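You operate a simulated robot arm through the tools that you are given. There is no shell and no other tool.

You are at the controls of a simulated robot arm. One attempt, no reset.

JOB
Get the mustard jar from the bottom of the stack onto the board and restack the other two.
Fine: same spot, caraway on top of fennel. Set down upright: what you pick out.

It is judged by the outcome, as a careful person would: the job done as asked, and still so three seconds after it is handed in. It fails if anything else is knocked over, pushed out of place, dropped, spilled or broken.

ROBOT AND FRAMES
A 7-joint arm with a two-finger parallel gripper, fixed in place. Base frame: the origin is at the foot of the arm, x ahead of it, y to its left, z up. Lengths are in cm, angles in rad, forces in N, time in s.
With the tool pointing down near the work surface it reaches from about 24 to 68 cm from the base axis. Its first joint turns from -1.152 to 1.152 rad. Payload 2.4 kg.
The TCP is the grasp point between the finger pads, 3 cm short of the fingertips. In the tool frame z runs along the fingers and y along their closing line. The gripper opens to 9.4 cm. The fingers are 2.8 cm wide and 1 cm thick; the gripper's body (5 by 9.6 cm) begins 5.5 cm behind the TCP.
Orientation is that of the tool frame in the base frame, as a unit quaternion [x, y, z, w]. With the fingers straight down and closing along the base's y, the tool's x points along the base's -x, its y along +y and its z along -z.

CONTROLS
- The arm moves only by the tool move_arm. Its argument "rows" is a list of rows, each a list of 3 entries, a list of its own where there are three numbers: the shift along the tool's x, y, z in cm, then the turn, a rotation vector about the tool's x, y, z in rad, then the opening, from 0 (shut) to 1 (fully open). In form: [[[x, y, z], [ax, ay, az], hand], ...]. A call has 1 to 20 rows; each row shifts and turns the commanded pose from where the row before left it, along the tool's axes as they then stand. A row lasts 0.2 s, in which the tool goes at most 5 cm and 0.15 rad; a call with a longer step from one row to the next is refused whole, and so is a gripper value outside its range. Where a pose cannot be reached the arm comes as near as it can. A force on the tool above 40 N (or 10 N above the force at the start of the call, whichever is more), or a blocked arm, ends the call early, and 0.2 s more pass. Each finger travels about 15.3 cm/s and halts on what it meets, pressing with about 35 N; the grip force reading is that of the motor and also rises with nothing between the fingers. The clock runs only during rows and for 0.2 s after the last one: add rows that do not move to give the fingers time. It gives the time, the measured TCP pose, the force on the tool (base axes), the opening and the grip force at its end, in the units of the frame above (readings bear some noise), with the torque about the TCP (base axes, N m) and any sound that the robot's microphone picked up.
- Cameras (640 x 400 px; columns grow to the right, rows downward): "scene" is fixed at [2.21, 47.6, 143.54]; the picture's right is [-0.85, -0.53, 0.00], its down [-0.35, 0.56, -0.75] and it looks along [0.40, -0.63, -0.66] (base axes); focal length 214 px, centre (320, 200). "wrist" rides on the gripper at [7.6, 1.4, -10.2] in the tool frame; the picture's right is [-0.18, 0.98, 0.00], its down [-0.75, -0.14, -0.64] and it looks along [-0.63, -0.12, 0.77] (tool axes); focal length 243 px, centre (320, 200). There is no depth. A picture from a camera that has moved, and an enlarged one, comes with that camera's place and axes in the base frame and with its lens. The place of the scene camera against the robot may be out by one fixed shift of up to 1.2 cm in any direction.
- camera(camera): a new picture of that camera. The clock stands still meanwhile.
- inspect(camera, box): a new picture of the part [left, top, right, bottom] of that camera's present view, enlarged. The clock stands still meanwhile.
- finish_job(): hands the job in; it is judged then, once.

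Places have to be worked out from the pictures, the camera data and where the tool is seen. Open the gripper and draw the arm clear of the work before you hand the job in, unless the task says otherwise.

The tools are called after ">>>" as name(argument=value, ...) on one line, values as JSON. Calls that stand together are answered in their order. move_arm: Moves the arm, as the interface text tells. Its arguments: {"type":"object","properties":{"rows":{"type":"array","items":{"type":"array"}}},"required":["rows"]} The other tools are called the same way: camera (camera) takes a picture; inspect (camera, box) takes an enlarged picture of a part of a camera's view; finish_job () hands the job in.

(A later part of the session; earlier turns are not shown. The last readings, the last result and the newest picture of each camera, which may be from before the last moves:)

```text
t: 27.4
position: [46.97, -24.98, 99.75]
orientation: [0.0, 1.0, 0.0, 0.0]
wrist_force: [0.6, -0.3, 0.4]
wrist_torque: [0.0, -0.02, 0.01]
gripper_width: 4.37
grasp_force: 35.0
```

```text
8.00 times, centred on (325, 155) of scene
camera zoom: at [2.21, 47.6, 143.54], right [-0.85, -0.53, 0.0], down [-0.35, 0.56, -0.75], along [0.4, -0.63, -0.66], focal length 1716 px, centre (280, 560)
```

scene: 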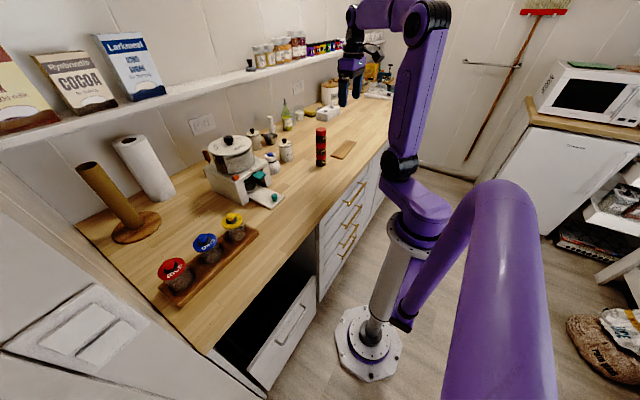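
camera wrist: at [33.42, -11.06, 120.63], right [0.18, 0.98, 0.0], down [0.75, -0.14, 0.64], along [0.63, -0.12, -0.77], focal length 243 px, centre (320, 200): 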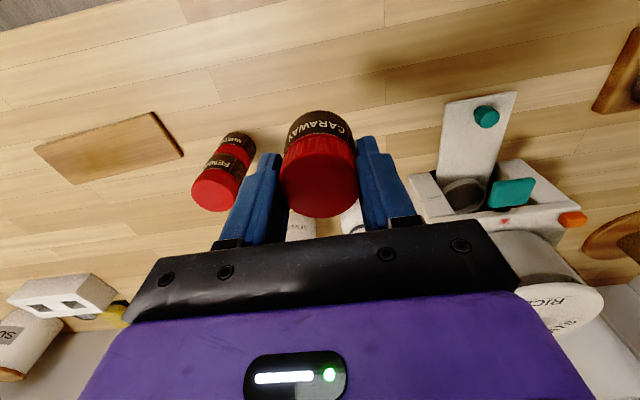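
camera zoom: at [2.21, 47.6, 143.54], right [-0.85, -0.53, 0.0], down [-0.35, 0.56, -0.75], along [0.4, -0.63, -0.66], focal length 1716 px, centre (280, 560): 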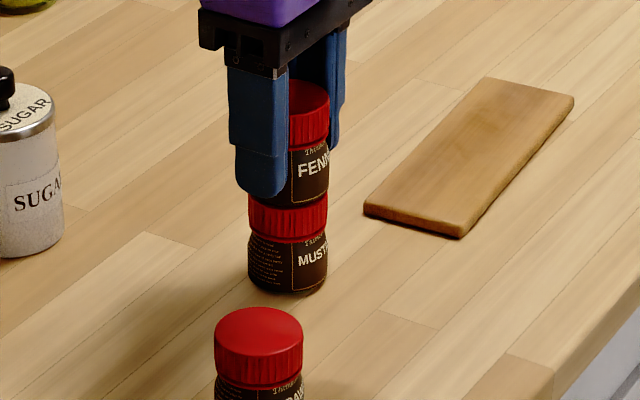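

Gripped at 4.37 cm. I'll lift very slowly by 0.5 cm and check for slip before going on.

>>> move_arm(rows=[[[0, 0, -0.1], [0, 0, 0], 0.0], [[0, 0, -0.1], [0, 0, 0], 0.0], [[0, 0, -0.15], [0, 0, 0], 0.0], [[0, 0, -0.15], [0, 0, 0], 0.0], [[0, 0, 0], [0, 0, 0], 0.0]])

>>> inspect(camera="wrist", box=[200, 60, 440, 240])

>>> inspect(camera="scene", box=[305, 130, 345, 180])

```text
t: 28.6
position: [46.94, -24.95, 100.25]
orientation: [0.0, 1.0, 0.0, 0.0]
wrist_force: [0.4, 0.1, 0.3]
wrist_torque: [0.03, 0.0, 0.01]
gripper_width: 4.33
grasp_force: 34.9
```

```text
2.22 times, centred on (320, 150) of wrist
camera zoom: at [39.45, -23.54, 110.46], right [0.18, 0.98, 0.0], down [0.75, -0.14, 0.64], along [0.63, -0.12, -0.77], focal length 539 px, centre (320, 311)
```

zoom: 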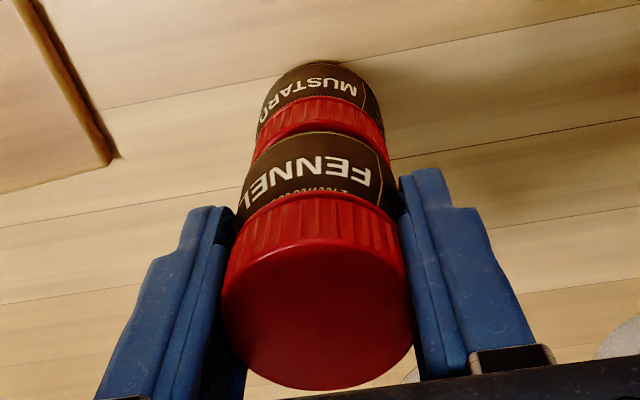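

```text
8.00 times, centred on (325, 155) of scene
camera zoom: at [2.21, 47.6, 143.54], right [-0.85, -0.53, 0.0], down [-0.35, 0.56, -0.75], along [0.4, -0.63, -0.66], focal length 1716 px, centre (280, 560)
```

zoom: 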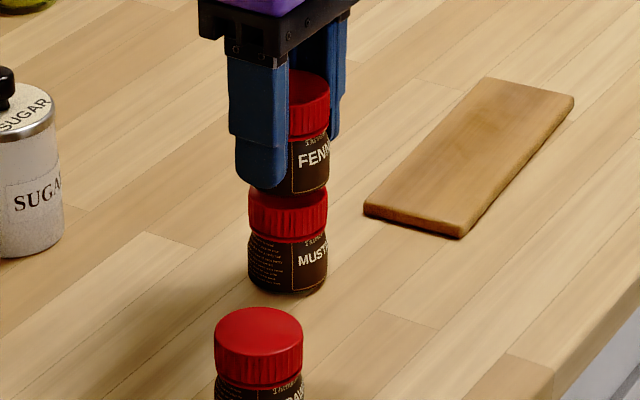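

The fennel lifts cleanly with no slip, and the mustard stays put. I'll continue up and carry it to a second free spot at (51, -12.5).

>>> move_arm(rows=[[[0, 0, -0.4], [0, 0, 0], 0.0], [[0, 0, -0.7], [0, 0, 0], 0.0], [[0, 0, -1.0], [0, 0, 0], 0.0], [[0, 0, -1.0], [0, 0, 0], 0.0], [[0, 0, -1.0], [0, 0, 0], 0.0], [[0, 0, -0.6], [0, 0, 0], 0.0], [[-0.2, 0.7, 0], [0, 0, 0], 0.0], [[-0.5, 1.5, 0], [0, 0, 0], 0.0], [[-0.6, 1.9, 0], [0, 0, 0], 0.0], [[-0.6, 1.9, 0], [0, 0, 0], 0.0], [[-0.6, 1.9, 0], [0, 0, 0], 0.0], [[-0.6, 1.9, 0], [0, 0, 0], 0.0], [[-0.5, 1.5, 0], [0, 0, 0], 0.0], [[-0.3, 0.8, 0], [0, 0, 0], 0.0], [[-0.1, 0.35, 0], [0, 0, 0], 0.0], [[0, 0, 0], [0, 0, 0], 0.0]])

>>> camera(camera="wrist")

>>> inspect(camera="scene", box=[250, 90, 370, 190])

```text
t: 32.0
position: [51.04, -12.45, 105.05]
orientation: [-0.001, 1.0, -0.001, 0.0]
wrist_force: [0.2, -0.3, -1.2]
wrist_torque: [-0.02, 0.0, -0.05]
gripper_width: 4.35
grasp_force: 34.6
```

```text
taken
camera wrist: at [43.45, -11.06, 115.15], right [0.18, 0.98, 0.0], down [0.75, -0.14, 0.64], along [0.63, -0.12, -0.77], focal length 243 px, centre (320, 200)
```

wrist: 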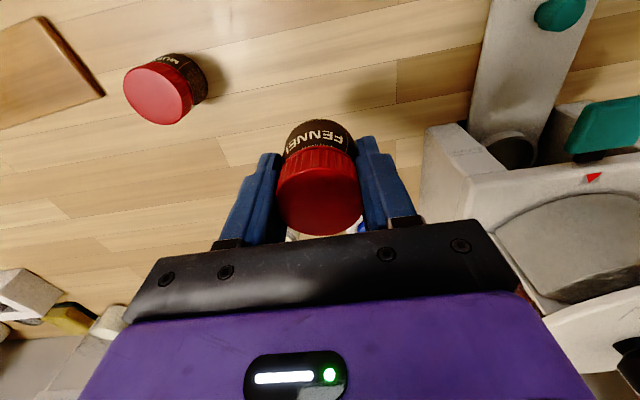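

```text
4.00 times, centred on (310, 140) of scene
camera zoom: at [2.21, 47.6, 143.54], right [-0.85, -0.53, 0.0], down [-0.35, 0.56, -0.75], along [0.4, -0.63, -0.66], focal length 858 px, centre (360, 440)
```

zoom: 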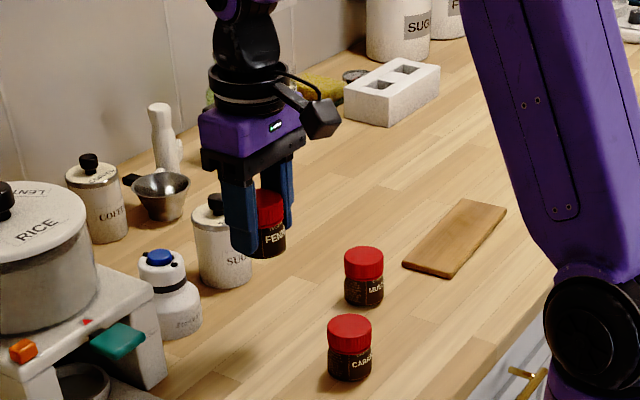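

There's no slip (the lid is at the same place in the wrist view), and the spot below is clear. I'll lower to about 1 cm above the counter.

>>> move_arm(rows=[[[0, 0, 0.5], [0, 0, 0], 0.0], [[0, 0, 1.2], [0, 0, 0], 0.0], [[0, 0, 1.6], [0, 0, 0], 0.0], [[0, 0, 1.6], [0, 0, 0], 0.0], [[0, 0, 1.6], [0, 0, 0], 0.0], [[0, 0, 1.6], [0, 0, 0], 0.0], [[0, 0, 1.0], [0, 0, 0], 0.0], [[0, 0, 0.6], [0, 0, 0], 0.0], [[0, 0, 0.2], [0, 0, 0], 0.0], [[0, 0, 0], [0, 0, 0], 0.0]])

>>> inspect(camera="scene", box=[280, 130, 330, 170])

>>> inspect(camera="wrist", box=[200, 60, 440, 240])

```text
t: 34.2
position: [50.96, -12.63, 94.97]
orientation: [-0.001, 1.0, 0.0, 0.0]
wrist_force: [-0.2, 0.3, -0.1]
wrist_torque: [0.0, -0.02, -0.01]
gripper_width: 4.36
grasp_force: 35.2
```

```text
10.00 times, centred on (305, 150) of scene
camera zoom: at [2.21, 47.6, 143.54], right [-0.85, -0.53, 0.0], down [-0.35, 0.56, -0.75], along [0.4, -0.63, -0.66], focal length 2145 px, centre (470, 700)
```

zoom: 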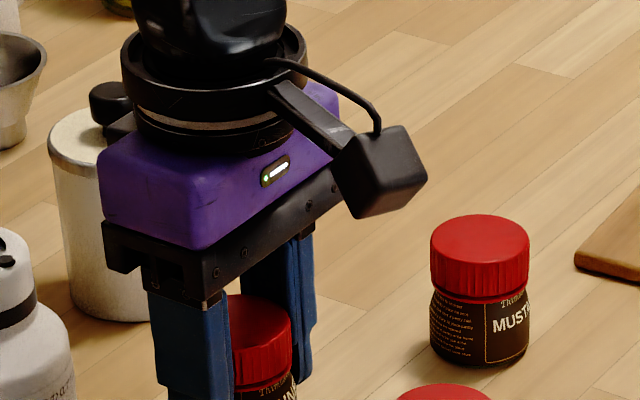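

```text
2.22 times, centred on (320, 150) of wrist
camera zoom: at [43.48, -11.06, 105.24], right [0.18, 0.98, 0.0], down [0.75, -0.14, 0.64], along [0.63, -0.12, -0.77], focal length 539 px, centre (320, 311)
```

zoom: 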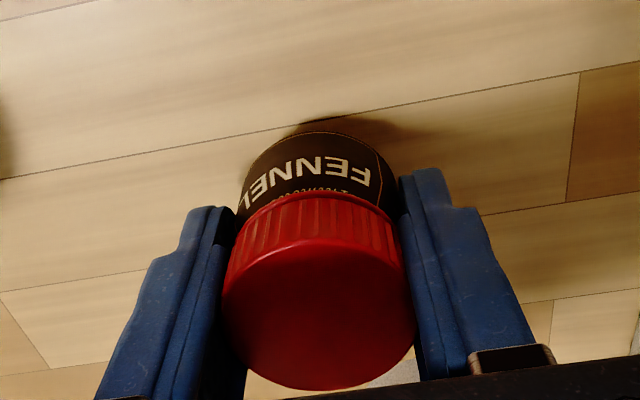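

About 0.8 cm should remain, so I'll go down 0.5 and then in 0.1 cm steps with force checks.

>>> move_arm(rows=[[[0, 0, 0.2], [0, 0, 0], 0.0], [[0, 0, 0.2], [0, 0, 0], 0.0], [[0, 0, 0.1], [0, 0, 0], 0.0], [[0, 0, 0], [0, 0, 0], 0.0]])

>>> move_arm(rows=[[[0, 0, 0.1], [0, 0, 0], 0.0], [[0, 0, 0.1], [0, 0, 0], 0.0], [[0, 0, 0], [0, 0, 0], 0.0]])

>>> inspect(camera="scene", box=[280, 145, 330, 185])

```text
t: 35.2
position: [50.99, -12.49, 94.45]
orientation: [-0.002, 1.0, 0.0, -0.001]
wrist_force: [-0.3, -0.2, 0.1]
wrist_torque: [0.02, -0.01, 0.0]
gripper_width: 4.35
grasp_force: 34.7
```

```text
t: 36.0
position: [51.08, -12.6, 94.32]
orientation: [-0.001, 1.0, 0.0, 0.0]
wrist_force: [-0.9, 0.7, -1.1]
wrist_torque: [-0.02, 0.01, 0.01]
gripper_width: 4.37
grasp_force: 34.6
```

```text
10.00 times, centred on (305, 165) of scene
camera zoom: at [2.21, 47.6, 143.54], right [-0.85, -0.53, 0.0], down [-0.35, 0.56, -0.75], along [0.4, -0.63, -0.66], focal length 2145 px, centre (470, 550)
```

zoom: 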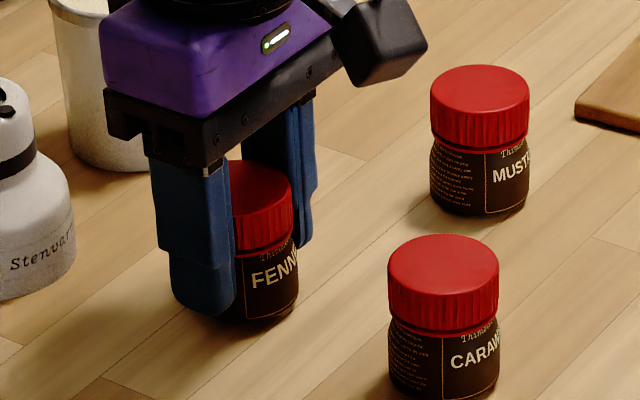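

No contact yet at z≈94.32, so I'll continue in 0.1 cm steps.

>>> move_arm(rows=[[[0, 0, 0.1], [0, 0, 0], 0.0], [[0, 0, 0], [0, 0, 0], 0.0]])

>>> move_arm(rows=[[[0, 0, 0.07], [0, 0, 0], 0.0], [[0, 0, 0], [0, 0, 0], 0.0]])

```text
t: 36.6
position: [50.95, -12.5, 94.27]
orientation: [-0.001, 1.0, 0.001, -0.001]
wrist_force: [-0.2, -0.5, 0.1]
wrist_torque: [-0.04, 0.0, 0.01]
gripper_width: 4.37
grasp_force: 35.6
```

```text
t: 37.2
position: [50.98, -12.44, 94.15]
orientation: [0.0, 1.0, -0.001, 0.0]
wrist_force: [0.4, -0.1, 0.0]
wrist_torque: [0.02, -0.01, 0.02]
gripper_width: 4.34
grasp_force: 35.0
```

>>> move_arm(rows=[[[0, 0, 0.07], [0, 0, 0], 0.0], [[0, 0, 0], [0, 0, 0], 0.0]])

>>> inspect(camera="scene", box=[280, 145, 330, 185])

```text
t: 37.8
position: [50.96, -12.51, 94.13]
orientation: [0.0, 1.0, -0.001, 0.001]
wrist_force: [-1.5, 0.2, 4.6]
wrist_torque: [0.01, 0.06, 0.0]
gripper_width: 4.37
grasp_force: 35.4
```

```text
10.00 times, centred on (305, 165) of scene
camera zoom: at [2.19, 47.61, 143.54], right [-0.85, -0.53, 0.0], down [-0.35, 0.56, -0.75], along [0.4, -0.63, -0.66], focal length 2145 px, centre (470, 550)
```

zoom: 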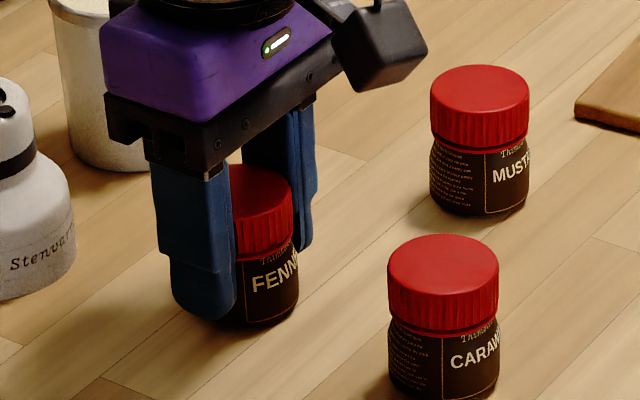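

Light contact of 4.6 N at z≈94.1, so the fennel is on the counter and the jar height comes out at about 5.6. I'll release gently and rise.

>>> move_arm(rows=[[[0, 0, -0.02], [0, 0, 0], 0.0], [[0, 0, 0], [0, 0, 0], 0.3], [[0, 0, 0], [0, 0, 0], 0.46], [[0, 0, 0], [0, 0, 0], 0.52], [[0, 0, 0], [0, 0, 0], 0.6], [[0, 0, 0], [0, 0, 0], 0.72], [[0, 0, 0], [0, 0, 0], 0.85], [[0, 0, -0.5], [0, 0, 0], 0.85], [[0, 0, -1.5], [0, 0, 0], 0.85], [[0, 0, -2.5], [0, 0, 0], 1], [[0, 0, -2.5], [0, 0, 0], 1], [[0, 0, -2.0], [0, 0, 0], 1], [[0, 0, 0], [0, 0, 0], 1]])

>>> inspect(camera="scene", box=[260, 110, 380, 190])

>>> camera(camera="wrist")

```text
t: 40.6
position: [50.99, -12.55, 103.21]
orientation: [0.0, 1.0, 0.0, 0.0]
wrist_force: [-0.4, -0.5, 0.5]
wrist_torque: [0.0, 0.01, 0.01]
gripper_width: 9.43
grasp_force: 0.0
```

```text
5.00 times, centred on (320, 150) of scene
camera zoom: at [2.21, 47.6, 143.54], right [-0.85, -0.53, 0.0], down [-0.35, 0.56, -0.75], along [0.4, -0.63, -0.66], focal length 1072 px, centre (320, 450)
```

zoom: 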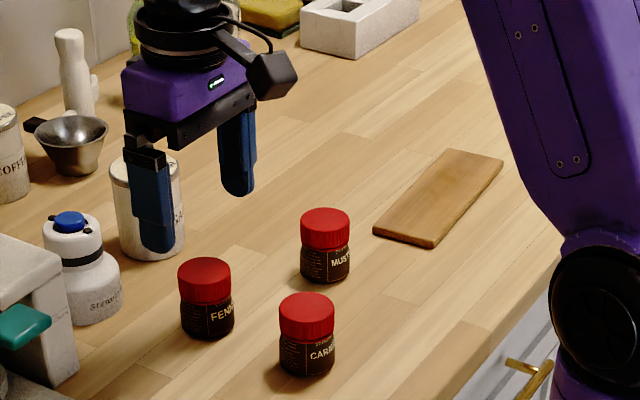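

```text
taken
camera wrist: at [43.43, -11.06, 113.35], right [0.18, 0.98, 0.0], down [0.75, -0.14, 0.64], along [0.63, -0.12, -0.77], focal length 243 px, centre (320, 200)
```

wrist: 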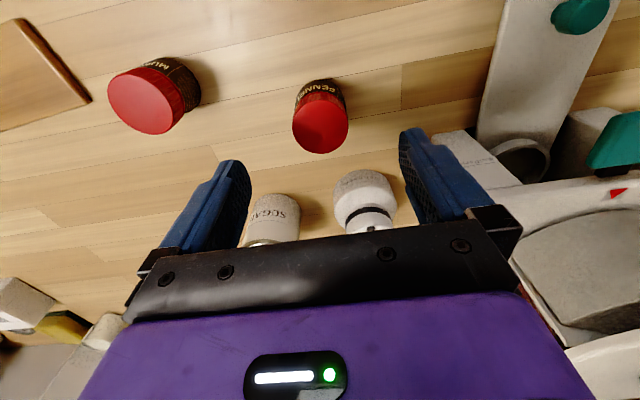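

All three jars stand separately and upright. I'll move over the mustard at about (47.0, -24.95).

>>> move_arm(rows=[[[0.6, -2.0, 0], [0, 0, 0], 1], [[0.9, -2.7, 0], [0, 0, 0], 1], [[0.9, -2.7, 0], [0, 0, 0], 1], [[0.9, -2.7, 0], [0, 0, 0], 1], [[0.5, -1.7, 0.5], [0, 0, 0], 1], [[0.2, -0.6, 1.0], [0, 0, 0], 1], [[0, 0, 0.2], [0, 0, 0], 1], [[0, 0, 0], [0, 0, 0], 1]])

>>> inspect(camera="wrist", box=[200, 40, 440, 220])

>>> inspect(camera="wrist", box=[0, 0, 260, 160])

```text
t: 42.4
position: [46.91, -24.91, 101.43]
orientation: [0.0, 1.0, 0.0, 0.0]
wrist_force: [0.0, -0.1, 0.2]
wrist_torque: [0.01, 0.01, -0.01]
gripper_width: 9.38
grasp_force: 0.1
```

```text
2.22 times, centred on (320, 130) of wrist
camera zoom: at [39.45, -23.46, 111.57], right [0.18, 0.98, 0.0], down [0.75, -0.14, 0.64], along [0.63, -0.12, -0.77], focal length 539 px, centre (320, 356)
```

zoom: 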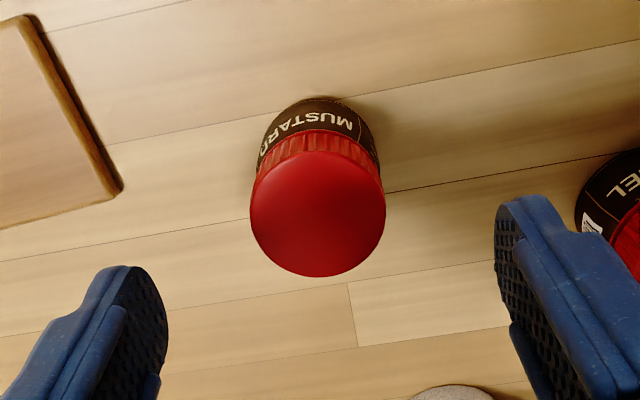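

```text
2.46 times, centred on (130, 80) of wrist
camera zoom: at [39.45, -23.46, 111.57], right [0.18, 0.98, 0.0], down [0.75, -0.14, 0.64], along [0.63, -0.12, -0.77], focal length 597 px, centre (788, 495)
```

zoom: 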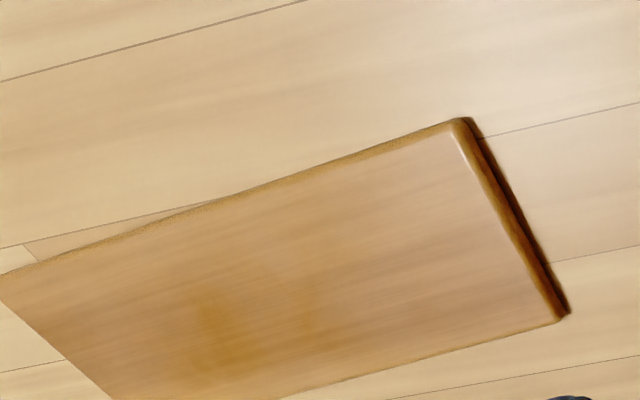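

The mustard lid centre is at (46.99, -24.95, 95.1), which is the spot I need to return the fennel to. The board's top face spans roughly (40.5..48, -33..-52) with its centre near (44.2, -42.5). I'll descend and grip the mustard with the TCP at lid level.

>>> move_arm(rows=[[[0, -0.05, 1.0], [0, 0, 0], 1], [[0, 0, 1.5], [0, 0, 0], 1], [[0, 0, 1.5], [0, 0, 0], 1], [[0, 0, 1.5], [0, 0, 0], 1], [[0, 0, 1.2], [0, 0, 0], 1], [[0, 0, 0.55], [0, 0, 0], 1], [[0, 0, 0], [0, 0, 0], 0.75], [[0, 0, 0], [0, 0, 0], 0.62], [[0, 0, 0], [0, 0, 0], 0.55], [[0, 0, 0], [0, 0, 0], 0.55]])

>>> inspect(camera="wrist", box=[200, 60, 440, 240])

>>> inspect(camera="scene", box=[290, 120, 370, 180])

```text
t: 44.6
position: [46.87, -24.99, 94.16]
orientation: [0.0, 1.0, 0.0, 0.0]
wrist_force: [0.5, 0.0, 0.0]
wrist_torque: [-0.02, 0.02, 0.0]
gripper_width: 5.18
grasp_force: 0.1
```

```text
2.22 times, centred on (320, 150) of wrist
camera zoom: at [39.45, -23.5, 104.37], right [0.18, 0.98, 0.0], down [0.75, -0.14, 0.64], along [0.63, -0.12, -0.77], focal length 539 px, centre (320, 311)
```

zoom: 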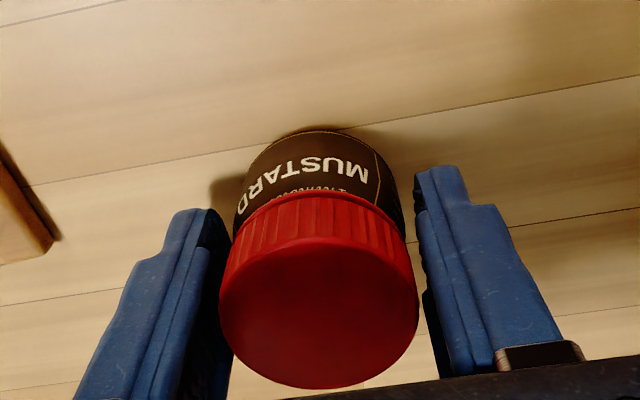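

```text
6.67 times, centred on (330, 150) of scene
camera zoom: at [2.21, 47.6, 143.54], right [-0.85, -0.53, 0.0], down [-0.35, 0.56, -0.75], along [0.4, -0.63, -0.66], focal length 1430 px, centre (253, 533)
```

zoom: 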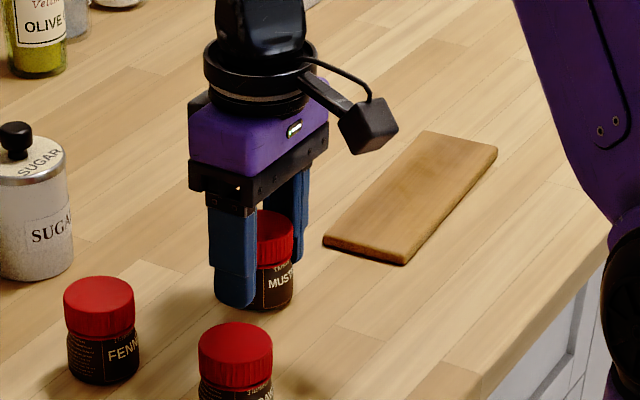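

The lid is centred between the fingers. I'll close gently, then lift slowly by 0.5 cm.

>>> move_arm(rows=[[[0, 0, 0], [0, 0, 0], 0.51], [[0, 0, 0], [0, 0, 0], 0.49], [[0, 0, 0], [0, 0, 0], 0.47], [[0, 0, 0], [0, 0, 0], 0.45], [[0, 0, 0], [0, 0, 0], 0.4], [[0, 0, 0], [0, 0, 0], 0.2], [[0, 0, 0], [0, 0, 0], 0.0], [[0, 0, 0], [0, 0, 0], 0.0]])

>>> inspect(camera="wrist", box=[200, 60, 440, 240])

>>> move_arm(rows=[[[0, 0, -0.1], [0, 0, 0], 0.0], [[0, 0, -0.1], [0, 0, 0], 0.0], [[0, 0, -0.15], [0, 0, 0], 0.0], [[0, 0, -0.15], [0, 0, 0], 0.0], [[0, 0, 0], [0, 0, 0], 0.0]])

>>> inspect(camera="wrist", box=[200, 60, 440, 240])

>>> inspect(camera="scene", box=[290, 120, 370, 180])

```text
t: 46.4
position: [47.0, -24.93, 94.14]
orientation: [0.0, 1.0, 0.001, 0.0]
wrist_force: [0.2, 1.0, 1.0]
wrist_torque: [0.04, 0.02, -0.04]
gripper_width: 4.37
grasp_force: 34.7
```

```text
2.22 times, centred on (320, 150) of wrist
camera zoom: at [39.45, -23.5, 104.37], right [0.18, 0.98, 0.0], down [0.75, -0.14, 0.64], along [0.63, -0.12, -0.77], focal length 539 px, centre (320, 311)
```

zoom: 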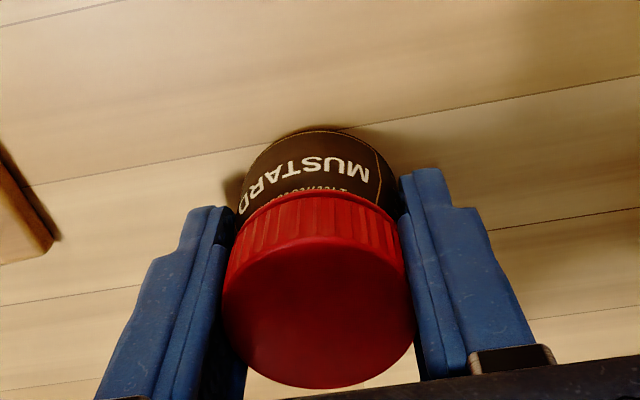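

```text
t: 47.6
position: [46.99, -24.93, 94.59]
orientation: [0.001, 1.0, 0.0, 0.0]
wrist_force: [0.6, -0.6, -0.1]
wrist_torque: [0.01, 0.02, 0.01]
gripper_width: 4.36
grasp_force: 35.0
```

```text
2.22 times, centred on (320, 150) of wrist
camera zoom: at [39.48, -23.51, 104.86], right [0.18, 0.98, 0.0], down [0.75, -0.14, 0.64], along [0.63, -0.12, -0.77], focal length 539 px, centre (320, 311)
```

zoom: 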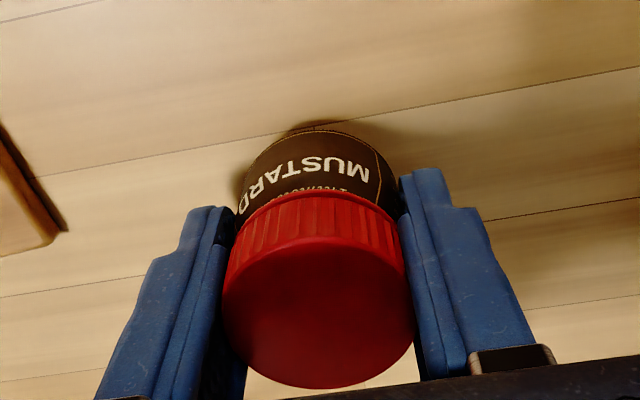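

```text
6.67 times, centred on (330, 150) of scene
camera zoom: at [2.21, 47.6, 143.54], right [-0.85, -0.53, 0.0], down [-0.35, 0.56, -0.75], along [0.4, -0.63, -0.66], focal length 1430 px, centre (253, 533)
```

zoom: 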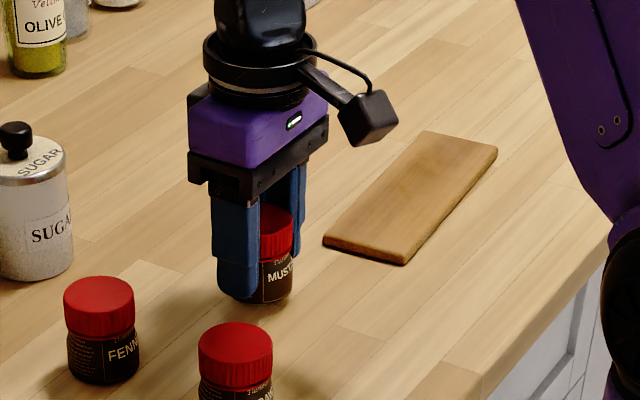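

There's no slip. I'll lift 4.5 cm more and carry the mustard over the board centre at (44.2, -42.5).

>>> move_arm(rows=[[[0, 0, -0.4], [0, 0, 0], 0.0], [[0, 0, -0.8], [0, 0, 0], 0.0], [[0, 0, -1.0], [0, 0, 0], 0.0], [[0, 0, -1.0], [0, 0, 0], 0.0], [[0, 0, -0.8], [0, 0, 0], 0.0], [[0, 0, -0.5], [0, 0, 0], 0.0], [[0.1, -0.7, 0], [0, 0, 0], 0.0], [[0.2, -1.5, 0], [0, 0, 0], 0.0], [[0.35, -2.1, 0], [0, 0, 0], 0.0], [[0.35, -2.1, 0], [0, 0, 0], 0.0], [[0.35, -2.1, 0], [0, 0, 0], 0.0], [[0.35, -2.1, 0], [0, 0, 0], 0.0], [[0.35, -2.1, 0], [0, 0, 0], 0.0], [[0.35, -2.1, 0], [0, 0, 0], 0.0], [[0.2, -1.5, 0], [0, 0, 0], 0.0], [[0.15, -0.9, 0], [0, 0, 0], 0.0], [[0.05, -0.35, 0], [0, 0, 0], 0.0], [[0, 0, 0], [0, 0, 0], 0.0]])

>>> camera(camera="wrist")

>>> inspect(camera="scene", box=[290, 110, 390, 180])

```text
t: 51.4
position: [44.16, -42.47, 99.16]
orientation: [0.0, 1.0, 0.0, 0.0]
wrist_force: [0.6, -0.2, -0.3]
wrist_torque: [0.04, -0.02, 0.0]
gripper_width: 4.38
grasp_force: 35.0
```

```text
taken
camera wrist: at [36.69, -41.01, 109.36], right [0.18, 0.98, 0.0], down [0.75, -0.14, 0.64], along [0.63, -0.12, -0.77], focal length 243 px, centre (320, 200)
```

wrist: 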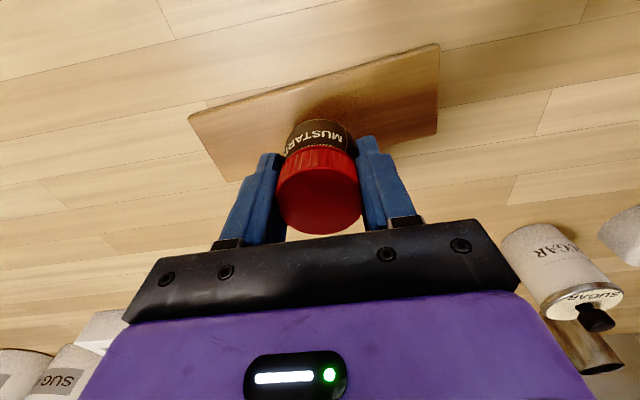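

```text
5.71 times, centred on (340, 145) of scene
camera zoom: at [2.21, 47.6, 143.54], right [-0.85, -0.53, 0.0], down [-0.35, 0.56, -0.75], along [0.4, -0.63, -0.66], focal length 1226 px, centre (206, 514)
```

zoom: 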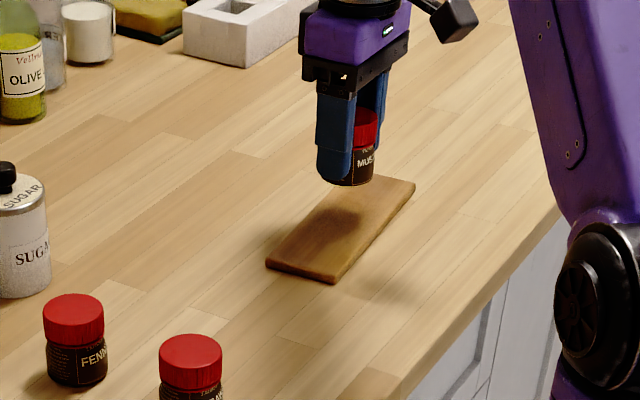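

The mustard is over the board, whose centre I now compute as (44.4, -42.9). I'll nudge slightly and lower to about 0.8 cm above its surface.

>>> move_arm(rows=[[[-0.15, -0.35, 0.3], [0, 0, 0], 0.0], [[0, 0, 0.7], [0, 0, 0], 0.0], [[0, 0, 0.8], [0, 0, 0], 0.0], [[0, 0, 0.6], [0, 0, 0], 0.0], [[0, 0, 0.4], [0, 0, 0], 0.0], [[0, 0, 0.1], [0, 0, 0], 0.0], [[0, 0, 0], [0, 0, 0], 0.0]])

>>> inspect(camera="scene", box=[325, 130, 375, 170])

>>> inspect(camera="wrist", box=[180, 20, 460, 240])

```text
t: 53.0
position: [44.42, -42.83, 96.16]
orientation: [0.0, 1.0, 0.0, 0.0]
wrist_force: [-0.7, -0.1, -0.8]
wrist_torque: [0.03, 0.03, 0.0]
gripper_width: 4.37
grasp_force: 34.9
```

```text
10.00 times, centred on (350, 150) of scene
camera zoom: at [2.21, 47.6, 143.54], right [-0.85, -0.53, 0.0], down [-0.35, 0.56, -0.75], along [0.4, -0.63, -0.66], focal length 2145 px, centre (20, 700)
```

zoom: 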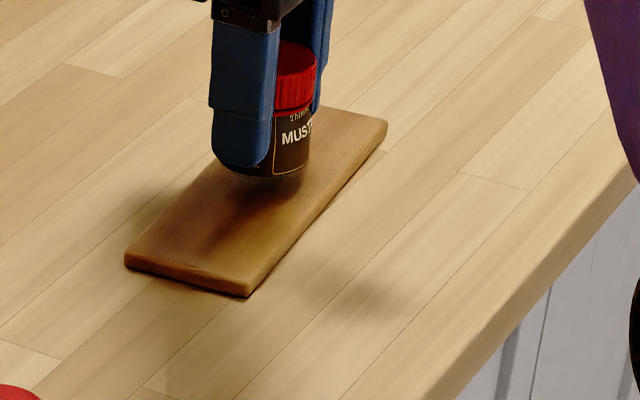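

```text
1.82 times, centred on (320, 130) of wrist
camera zoom: at [36.82, -41.41, 106.44], right [0.18, 0.98, 0.0], down [0.75, -0.14, 0.64], along [0.63, -0.12, -0.77], focal length 441 px, centre (320, 327)
```

zoom: 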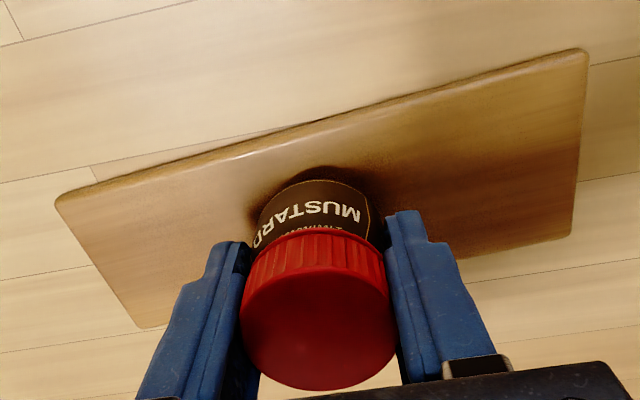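

The jar hovers just above the board. I'll lower in small force-checked steps.

>>> move_arm(rows=[[[0, 0, 0.15], [0, 0, 0], 0.0], [[0, 0, 0.15], [0, 0, 0], 0.0], [[0, 0, 0.0], [0, 0, 0], 0.0]])

>>> move_arm(rows=[[[0, 0, 0.1], [0, 0, 0], 0.0], [[0, 0, 0.1], [0, 0, 0], 0.0], [[0, 0, 0.0], [0, 0, 0], 0.0]])

>>> inspect(camera="scene", box=[325, 130, 375, 170])

```text
t: 53.8
position: [44.32, -42.81, 95.93]
orientation: [0.0, 1.0, -0.001, 0.001]
wrist_force: [0.3, -0.6, -0.2]
wrist_torque: [0.0, -0.02, 0.0]
gripper_width: 4.36
grasp_force: 35.2
```

```text
t: 54.6
position: [44.33, -42.91, 95.69]
orientation: [0.0, 1.0, 0.0, 0.0]
wrist_force: [0.4, -0.8, 0.1]
wrist_torque: [-0.03, 0.02, 0.01]
gripper_width: 4.36
grasp_force: 35.1
```

```text
10.00 times, centred on (350, 150) of scene
camera zoom: at [2.21, 47.6, 143.54], right [-0.85, -0.53, 0.0], down [-0.35, 0.56, -0.75], along [0.4, -0.63, -0.66], focal length 2145 px, centre (20, 700)
```

zoom: 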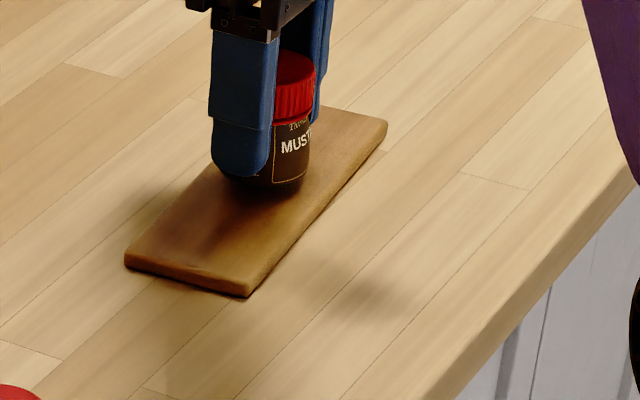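

No contact yet, so I'll keep stepping 0.1 cm at a time.

>>> move_arm(rows=[[[0, 0, 0.1], [0, 0, 0], 0.0], [[0, 0, 0.0], [0, 0, 0], 0.0]])

>>> move_arm(rows=[[[0, 0, 0.07], [0, 0, 0], 0.0], [[0, 0, 0.0], [0, 0, 0], 0.0]])

```text
t: 55.2
position: [44.33, -42.87, 95.65]
orientation: [0.0, 1.0, 0.0, 0.0]
wrist_force: [0.6, 0.3, 0.1]
wrist_torque: [-0.01, 0.02, 0.03]
gripper_width: 4.35
grasp_force: 35.0
```

```text
t: 55.8
position: [44.38, -42.75, 95.64]
orientation: [0.0, 1.0, -0.001, 0.0]
wrist_force: [0.2, -0.8, -0.3]
wrist_torque: [0.01, 0.0, -0.01]
gripper_width: 4.36
grasp_force: 34.8
```

>>> move_arm(rows=[[[0, 0, 0.07], [0, 0, 0], 0.0], [[0, 0, 0.0], [0, 0, 0], 0.0]])

>>> inspect(camera="scene", box=[325, 130, 375, 170])

```text
t: 56.4
position: [44.31, -42.76, 95.52]
orientation: [0.0, 1.0, 0.0, 0.0]
wrist_force: [0.4, -0.3, -0.9]
wrist_torque: [-0.01, 0.02, -0.01]
gripper_width: 4.37
grasp_force: 35.8
```

```text
10.00 times, centred on (350, 150) of scene
camera zoom: at [2.21, 47.6, 143.54], right [-0.85, -0.53, 0.0], down [-0.35, 0.56, -0.75], along [0.4, -0.63, -0.66], focal length 2145 px, centre (20, 700)
```

zoom: 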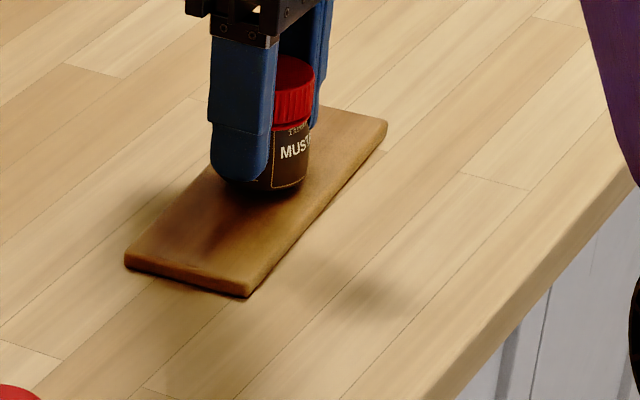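

Still no contact, so I'll continue down in 0.07 cm steps.

>>> move_arm(rows=[[[0, 0, 0.07], [0, 0, 0], 0.0], [[0, 0, 0.0], [0, 0, 0], 0.0]])

>>> move_arm(rows=[[[0, 0, 0.07], [0, 0, 0], 0.0], [[0, 0, 0.0], [0, 0, 0], 0.0]])

```text
t: 57.0
position: [44.43, -42.81, 95.38]
orientation: [0.0, 1.0, 0.0, 0.0]
wrist_force: [-1.4, 0.9, -0.3]
wrist_torque: [0.0, 0.01, 0.01]
gripper_width: 4.32
grasp_force: 34.6
```

```text
t: 57.6
position: [44.38, -42.92, 95.37]
orientation: [0.0, 1.0, 0.0, 0.0]
wrist_force: [0.5, -1.2, -0.1]
wrist_torque: [-0.02, -0.03, 0.0]
gripper_width: 4.36
grasp_force: 35.1
```

>>> move_arm(rows=[[[0, 0, 0.07], [0, 0, 0], 0.0], [[0, 0, 0.0], [0, 0, 0], 0.0]])

>>> inspect(camera="scene", box=[335, 135, 365, 160])

>>> inspect(camera="wrist", box=[250, 60, 390, 160])

```text
t: 58.2
position: [44.32, -42.81, 95.23]
orientation: [-0.001, 1.0, 0.0, 0.0]
wrist_force: [-0.5, 1.2, -0.7]
wrist_torque: [0.0, -0.02, 0.01]
gripper_width: 4.36
grasp_force: 35.4
```

```text
16.00 times, centred on (350, 148) of scene
camera zoom: at [2.21, 47.6, 143.54], right [-0.85, -0.53, 0.0], down [-0.35, 0.56, -0.75], along [0.4, -0.63, -0.66], focal length 3432 px, centre (-160, 1040)
```

zoom: 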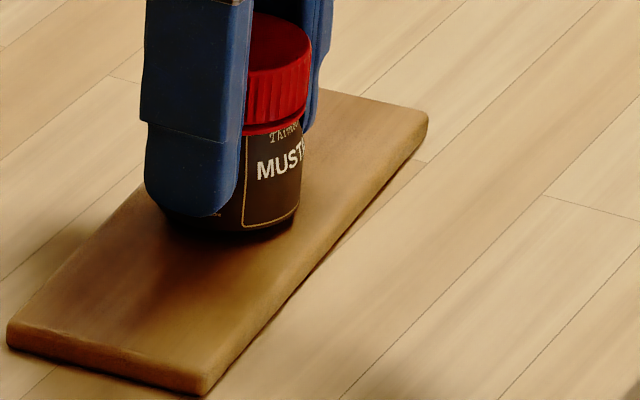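

```text
4.00 times, centred on (320, 110) of wrist
camera zoom: at [36.81, -41.39, 105.5], right [0.18, 0.98, 0.0], down [0.75, -0.14, 0.64], along [0.63, -0.12, -0.77], focal length 970 px, centre (320, 560)
```

zoom: 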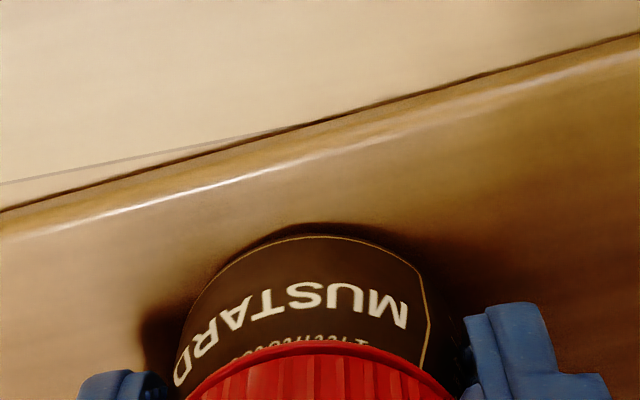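

The contact shadow is almost closed. I'll continue with 0.06 cm steps.

>>> move_arm(rows=[[[0, 0, 0.06], [0, 0, 0], 0.0], [[0, 0, 0.0], [0, 0, 0], 0.0]])

>>> move_arm(rows=[[[0, 0, 0.06], [0, 0, 0], 0.0], [[0, 0, 0.0], [0, 0, 0], 0.0]])

```text
t: 58.8
position: [44.39, -42.84, 95.18]
orientation: [0.0, 1.0, 0.0, 0.0]
wrist_force: [0.3, -1.1, -0.5]
wrist_torque: [-0.02, -0.01, 0.0]
gripper_width: 4.38
grasp_force: 34.8
```

```text
t: 59.4
position: [44.33, -42.87, 95.2]
orientation: [0.0, 1.0, 0.0, 0.0]
wrist_force: [-0.4, 0.2, -0.1]
wrist_torque: [-0.02, -0.01, -0.03]
gripper_width: 4.37
grasp_force: 34.8
```

>>> move_arm(rows=[[[0, 0, 0.06], [0, 0, 0], 0.0], [[0, 0, 0.0], [0, 0, 0], 0.0]])

>>> move_arm(rows=[[[0, 0, 0.06], [0, 0, 0], 0.0], [[0, 0, 0.0], [0, 0, 0], 0.0]])

```text
t: 60.0
position: [44.39, -42.76, 95.15]
orientation: [-0.001, 1.0, 0.0, 0.0]
wrist_force: [-1.3, 2.5, 8.8]
wrist_torque: [0.1, 0.12, 0.0]
gripper_width: 4.38
grasp_force: 34.6
```

```text
t: 60.6
position: [44.34, -42.87, 95.08]
orientation: [0.0, 1.0, 0.0, 0.002]
wrist_force: [-1.7, 2.0, 16.8]
wrist_torque: [0.16, 0.16, -0.02]
gripper_width: 4.32
grasp_force: 34.8
```

Contact on the board at z≈95.13. I'll ease back 0.08 cm, open gently and check.

>>> move_arm(rows=[[[0, 0, -0.08], [0, 0, 0], 0.0], [[0, 0, 0], [0, 0, 0], 0.3], [[0, 0, 0], [0, 0, 0], 0.46], [[0, 0, 0], [0, 0, 0], 0.52], [[0, 0, 0], [0, 0, 0], 0.6], [[0, 0, 0], [0, 0, 0], 0.72], [[0, 0, 0], [0, 0, 0], 0.85], [[0, 0, 0], [0, 0, 0], 0.85]])

>>> inspect(camera="scene", box=[325, 130, 375, 170])

>>> inspect(camera="wrist", box=[160, 20, 480, 240])

```text
t: 62.4
position: [44.41, -42.76, 95.11]
orientation: [0.0, 1.0, 0.0, 0.0]
wrist_force: [-1.0, 1.0, 0.1]
wrist_torque: [0.03, 0.01, 0.01]
gripper_width: 8.01
grasp_force: 0.2
```

```text
10.00 times, centred on (350, 150) of scene
camera zoom: at [2.21, 47.6, 143.54], right [-0.85, -0.53, 0.0], down [-0.35, 0.56, -0.75], along [0.4, -0.63, -0.66], focal length 2145 px, centre (20, 700)
```

zoom: 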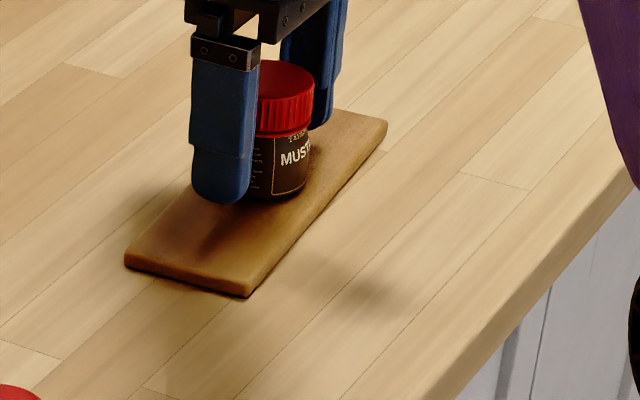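

```text
1.82 times, centred on (320, 130) of wrist
camera zoom: at [36.86, -41.4, 105.29], right [0.18, 0.98, 0.0], down [0.75, -0.14, 0.64], along [0.63, -0.12, -0.77], focal length 441 px, centre (320, 327)
```

zoom: 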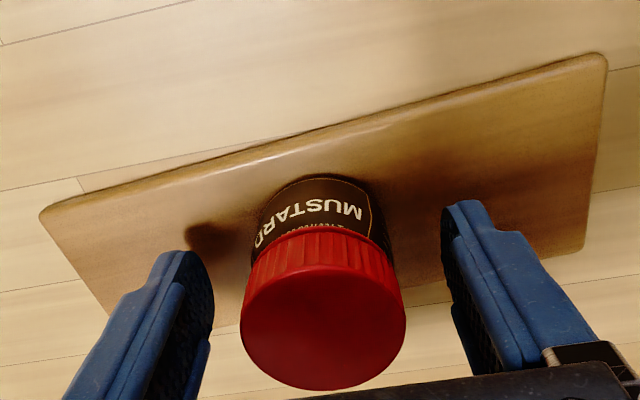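

The mustard stands upright on the board. I'll rise straight up and move over the fennel at (51, -12.5).

>>> move_arm(rows=[[[0, 0, -0.5], [0, 0, 0], 0.85], [[0, 0, -1.5], [0, 0, 0], 0.85], [[0, 0, -2.5], [0, 0, 0], 1], [[0, 0, -2.5], [0, 0, 0], 1], [[0, 0, -2.0], [0, 0, 0], 1], [[-0.4, 1.85, 0], [0, 0, 0], 1], [[-0.75, 3.5, 0], [0, 0, 0], 1], [[-0.85, 3.8, 0], [0, 0, 0], 1], [[-0.85, 3.8, 0], [0, 0, 0], 1], [[-0.85, 3.8, 0], [0, 0, 0], 1], [[-0.85, 3.8, 0], [0, 0, 0], 1], [[-0.85, 3.8, 0], [0, 0, 0], 1], [[-0.75, 3.6, 0], [0, 0, 0], 1], [[-0.5, 2.4, 0.5], [0, 0, 0], 1], [[0, 0, 1.5], [0, 0, 0], 1], [[0, 0, 0], [0, 0, 0], 1], [[0, 0, 0], [0, 0, 0], 1]])

>>> inspect(camera="wrist", box=[200, 40, 440, 220])

>>> inspect(camera="scene", box=[260, 110, 380, 190])

```text
t: 66.0
position: [50.96, -12.59, 102.18]
orientation: [0.0, 1.0, 0.001, 0.0]
wrist_force: [0.0, 0.0, 0.5]
wrist_torque: [0.01, -0.01, -0.02]
gripper_width: 9.39
grasp_force: 0.1
```

```text
2.22 times, centred on (320, 130) of wrist
camera zoom: at [43.43, -11.08, 112.32], right [0.18, 0.98, 0.0], down [0.75, -0.14, 0.64], along [0.63, -0.12, -0.77], focal length 539 px, centre (320, 356)
```

zoom: 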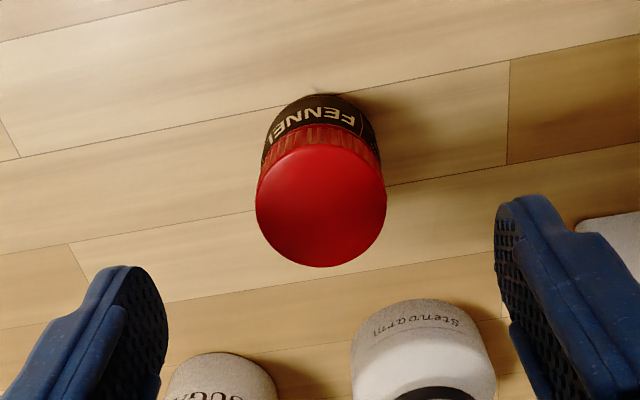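

```text
5.00 times, centred on (320, 150) of scene
camera zoom: at [2.21, 47.6, 143.54], right [-0.85, -0.53, 0.0], down [-0.35, 0.56, -0.75], along [0.4, -0.63, -0.66], focal length 1072 px, centre (320, 450)
```

zoom: 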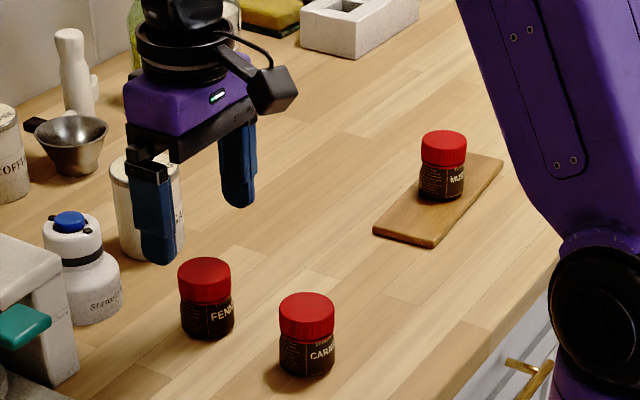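

The fennel lid centre is at (51.05, -12.48) with its top at z≈95.05, directly below the gripper. I'll descend to TCP z≈94.15 and partly close.

>>> move_arm(rows=[[[0, 0, 1.0], [0, 0, 0], 1], [[0, 0, 1.5], [0, 0, 0], 1], [[0, 0, 1.5], [0, 0, 0], 1], [[0, 0, 1.5], [0, 0, 0], 1], [[0, 0, 1.4], [0, 0, 0], 1], [[0, 0, 1.05], [0, 0, 0], 1], [[0, 0, 0], [0, 0, 0], 0.75], [[0, 0, 0], [0, 0, 0], 0.62], [[0, 0, 0], [0, 0, 0], 0.55], [[0, 0, 0], [0, 0, 0], 0.55]])

>>> inspect(camera="wrist", box=[200, 60, 440, 240])

```text
t: 68.2
position: [51.07, -12.45, 94.17]
orientation: [0.0, 1.0, 0.0, 0.001]
wrist_force: [0.2, -0.2, -0.4]
wrist_torque: [-0.02, 0.03, -0.02]
gripper_width: 5.17
grasp_force: 0.1
```

```text
2.22 times, centred on (320, 150) of wrist
camera zoom: at [43.46, -11.03, 104.39], right [0.18, 0.98, 0.0], down [0.75, -0.14, 0.64], along [0.63, -0.12, -0.77], focal length 539 px, centre (320, 311)
```

zoom: 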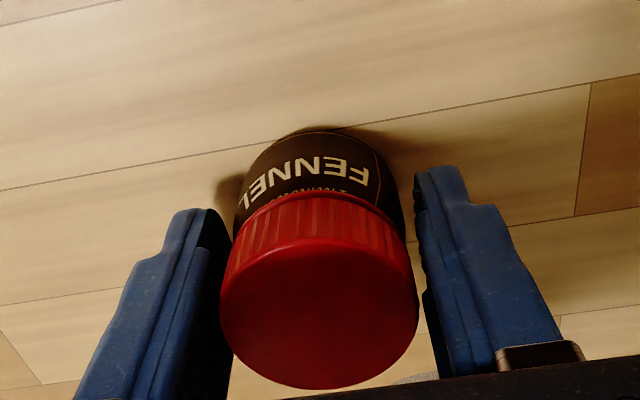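

Nicely centred. I'll close gently, then lift 0.5 cm slowly and verify.

>>> move_arm(rows=[[[0, 0, 0], [0, 0, 0], 0.51], [[0, 0, 0], [0, 0, 0], 0.49], [[0, 0, 0], [0, 0, 0], 0.47], [[0, 0, 0], [0, 0, 0], 0.45], [[0, 0, 0], [0, 0, 0], 0.4], [[0, 0, 0], [0, 0, 0], 0.2], [[0, 0, 0], [0, 0, 0], 0.0], [[0, 0, 0], [0, 0, 0], 0.0]])

>>> move_arm(rows=[[[0, 0, -0.1], [0, 0, 0], 0.0], [[0, 0, -0.1], [0, 0, 0], 0.0], [[0, 0, -0.15], [0, 0, 0], 0.0], [[0, 0, -0.15], [0, 0, 0], 0.0], [[0, 0, 0], [0, 0, 0], 0.0]])

>>> inspect(camera="wrist", box=[200, 60, 440, 240])

```text
t: 70.0
position: [50.93, -12.39, 94.23]
orientation: [0.0, 1.0, 0.0, 0.0]
wrist_force: [-0.1, 0.5, -0.1]
wrist_torque: [0.01, -0.01, 0.01]
gripper_width: 4.35
grasp_force: 35.1
```

```text
t: 71.2
position: [50.93, -12.34, 94.68]
orientation: [-0.001, 1.0, 0.001, 0.0]
wrist_force: [-0.7, 0.1, -0.1]
wrist_torque: [0.02, 0.0, 0.02]
gripper_width: 4.36
grasp_force: 34.7
```

```text
2.22 times, centred on (320, 150) of wrist
camera zoom: at [43.46, -11.0, 104.91], right [0.18, 0.98, 0.0], down [0.75, -0.14, 0.64], along [0.63, -0.12, -0.77], focal length 539 px, centre (320, 311)
```

zoom: 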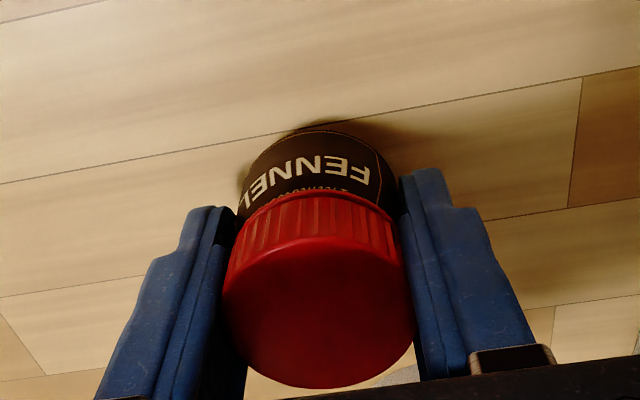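

The fennel is gripped with no slip, at the same place in the fingers as the mustard was. I'll lift and carry it back by exactly the offset to the mustard's old spot (dx −4.0, dy −12.5).

>>> move_arm(rows=[[[0, 0, -0.4], [0, 0, 0], 0.0], [[0, 0, -0.8], [0, 0, 0], 0.0], [[0, 0, -1.0], [0, 0, 0], 0.0], [[0, 0, -0.8], [0, 0, 0], 0.0], [[0.2, -0.7, 0], [0, 0, 0], 0.0], [[0.5, -1.5, 0], [0, 0, 0], 0.0], [[0.6, -1.9, 0], [0, 0, 0], 0.0], [[0.6, -1.9, 0], [0, 0, 0], 0.0], [[0.6, -1.9, 0], [0, 0, 0], 0.0], [[0.6, -1.9, 0], [0, 0, 0], 0.0], [[0.5, -1.5, 0], [0, 0, 0], 0.0], [[0.3, -0.8, 0], [0, 0, 0], 0.0], [[0.1, -0.4, 0], [0, 0, 0], 0.0], [[0, 0, 0.7], [0, 0, 0], 0.0], [[0, 0, 1.2], [0, 0, 0], 0.0], [[0, 0, 0.7], [0, 0, 0], 0.0], [[0, 0, 0], [0, 0, 0], 0.0], [[0, 0, 0], [0, 0, 0], 0.0]])

>>> inspect(camera="wrist", box=[200, 60, 440, 240])

>>> inspect(camera="scene", box=[290, 120, 370, 180])

```text
t: 75.0
position: [46.99, -25.03, 95.1]
orientation: [0.0, 1.0, 0.0, -0.001]
wrist_force: [-0.3, -0.7, -0.3]
wrist_torque: [0.0, 0.0, 0.0]
gripper_width: 4.37
grasp_force: 34.9
```

```text
2.22 times, centred on (320, 150) of wrist
camera zoom: at [39.45, -23.49, 105.28], right [0.18, 0.98, 0.0], down [0.75, -0.14, 0.64], along [0.63, -0.12, -0.77], focal length 539 px, centre (320, 311)
```

zoom: 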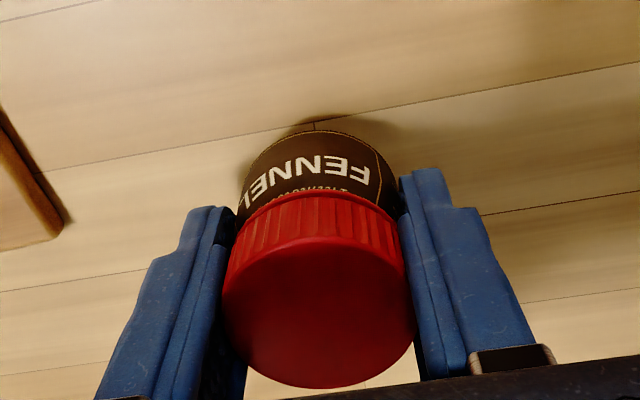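

```text
6.67 times, centred on (330, 150) of scene
camera zoom: at [2.21, 47.6, 143.54], right [-0.85, -0.53, 0.0], down [-0.35, 0.56, -0.75], along [0.4, -0.63, -0.66], focal length 1430 px, centre (253, 533)
```

zoom: 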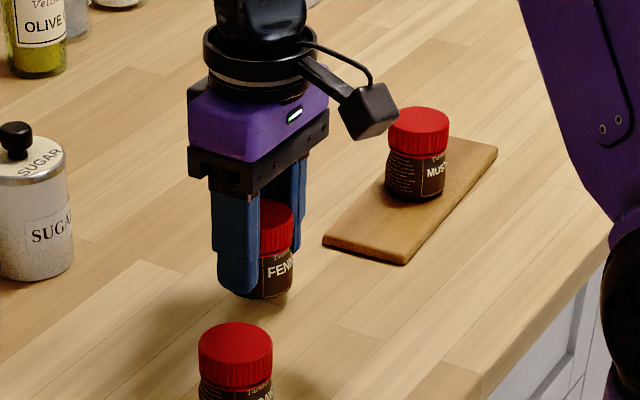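

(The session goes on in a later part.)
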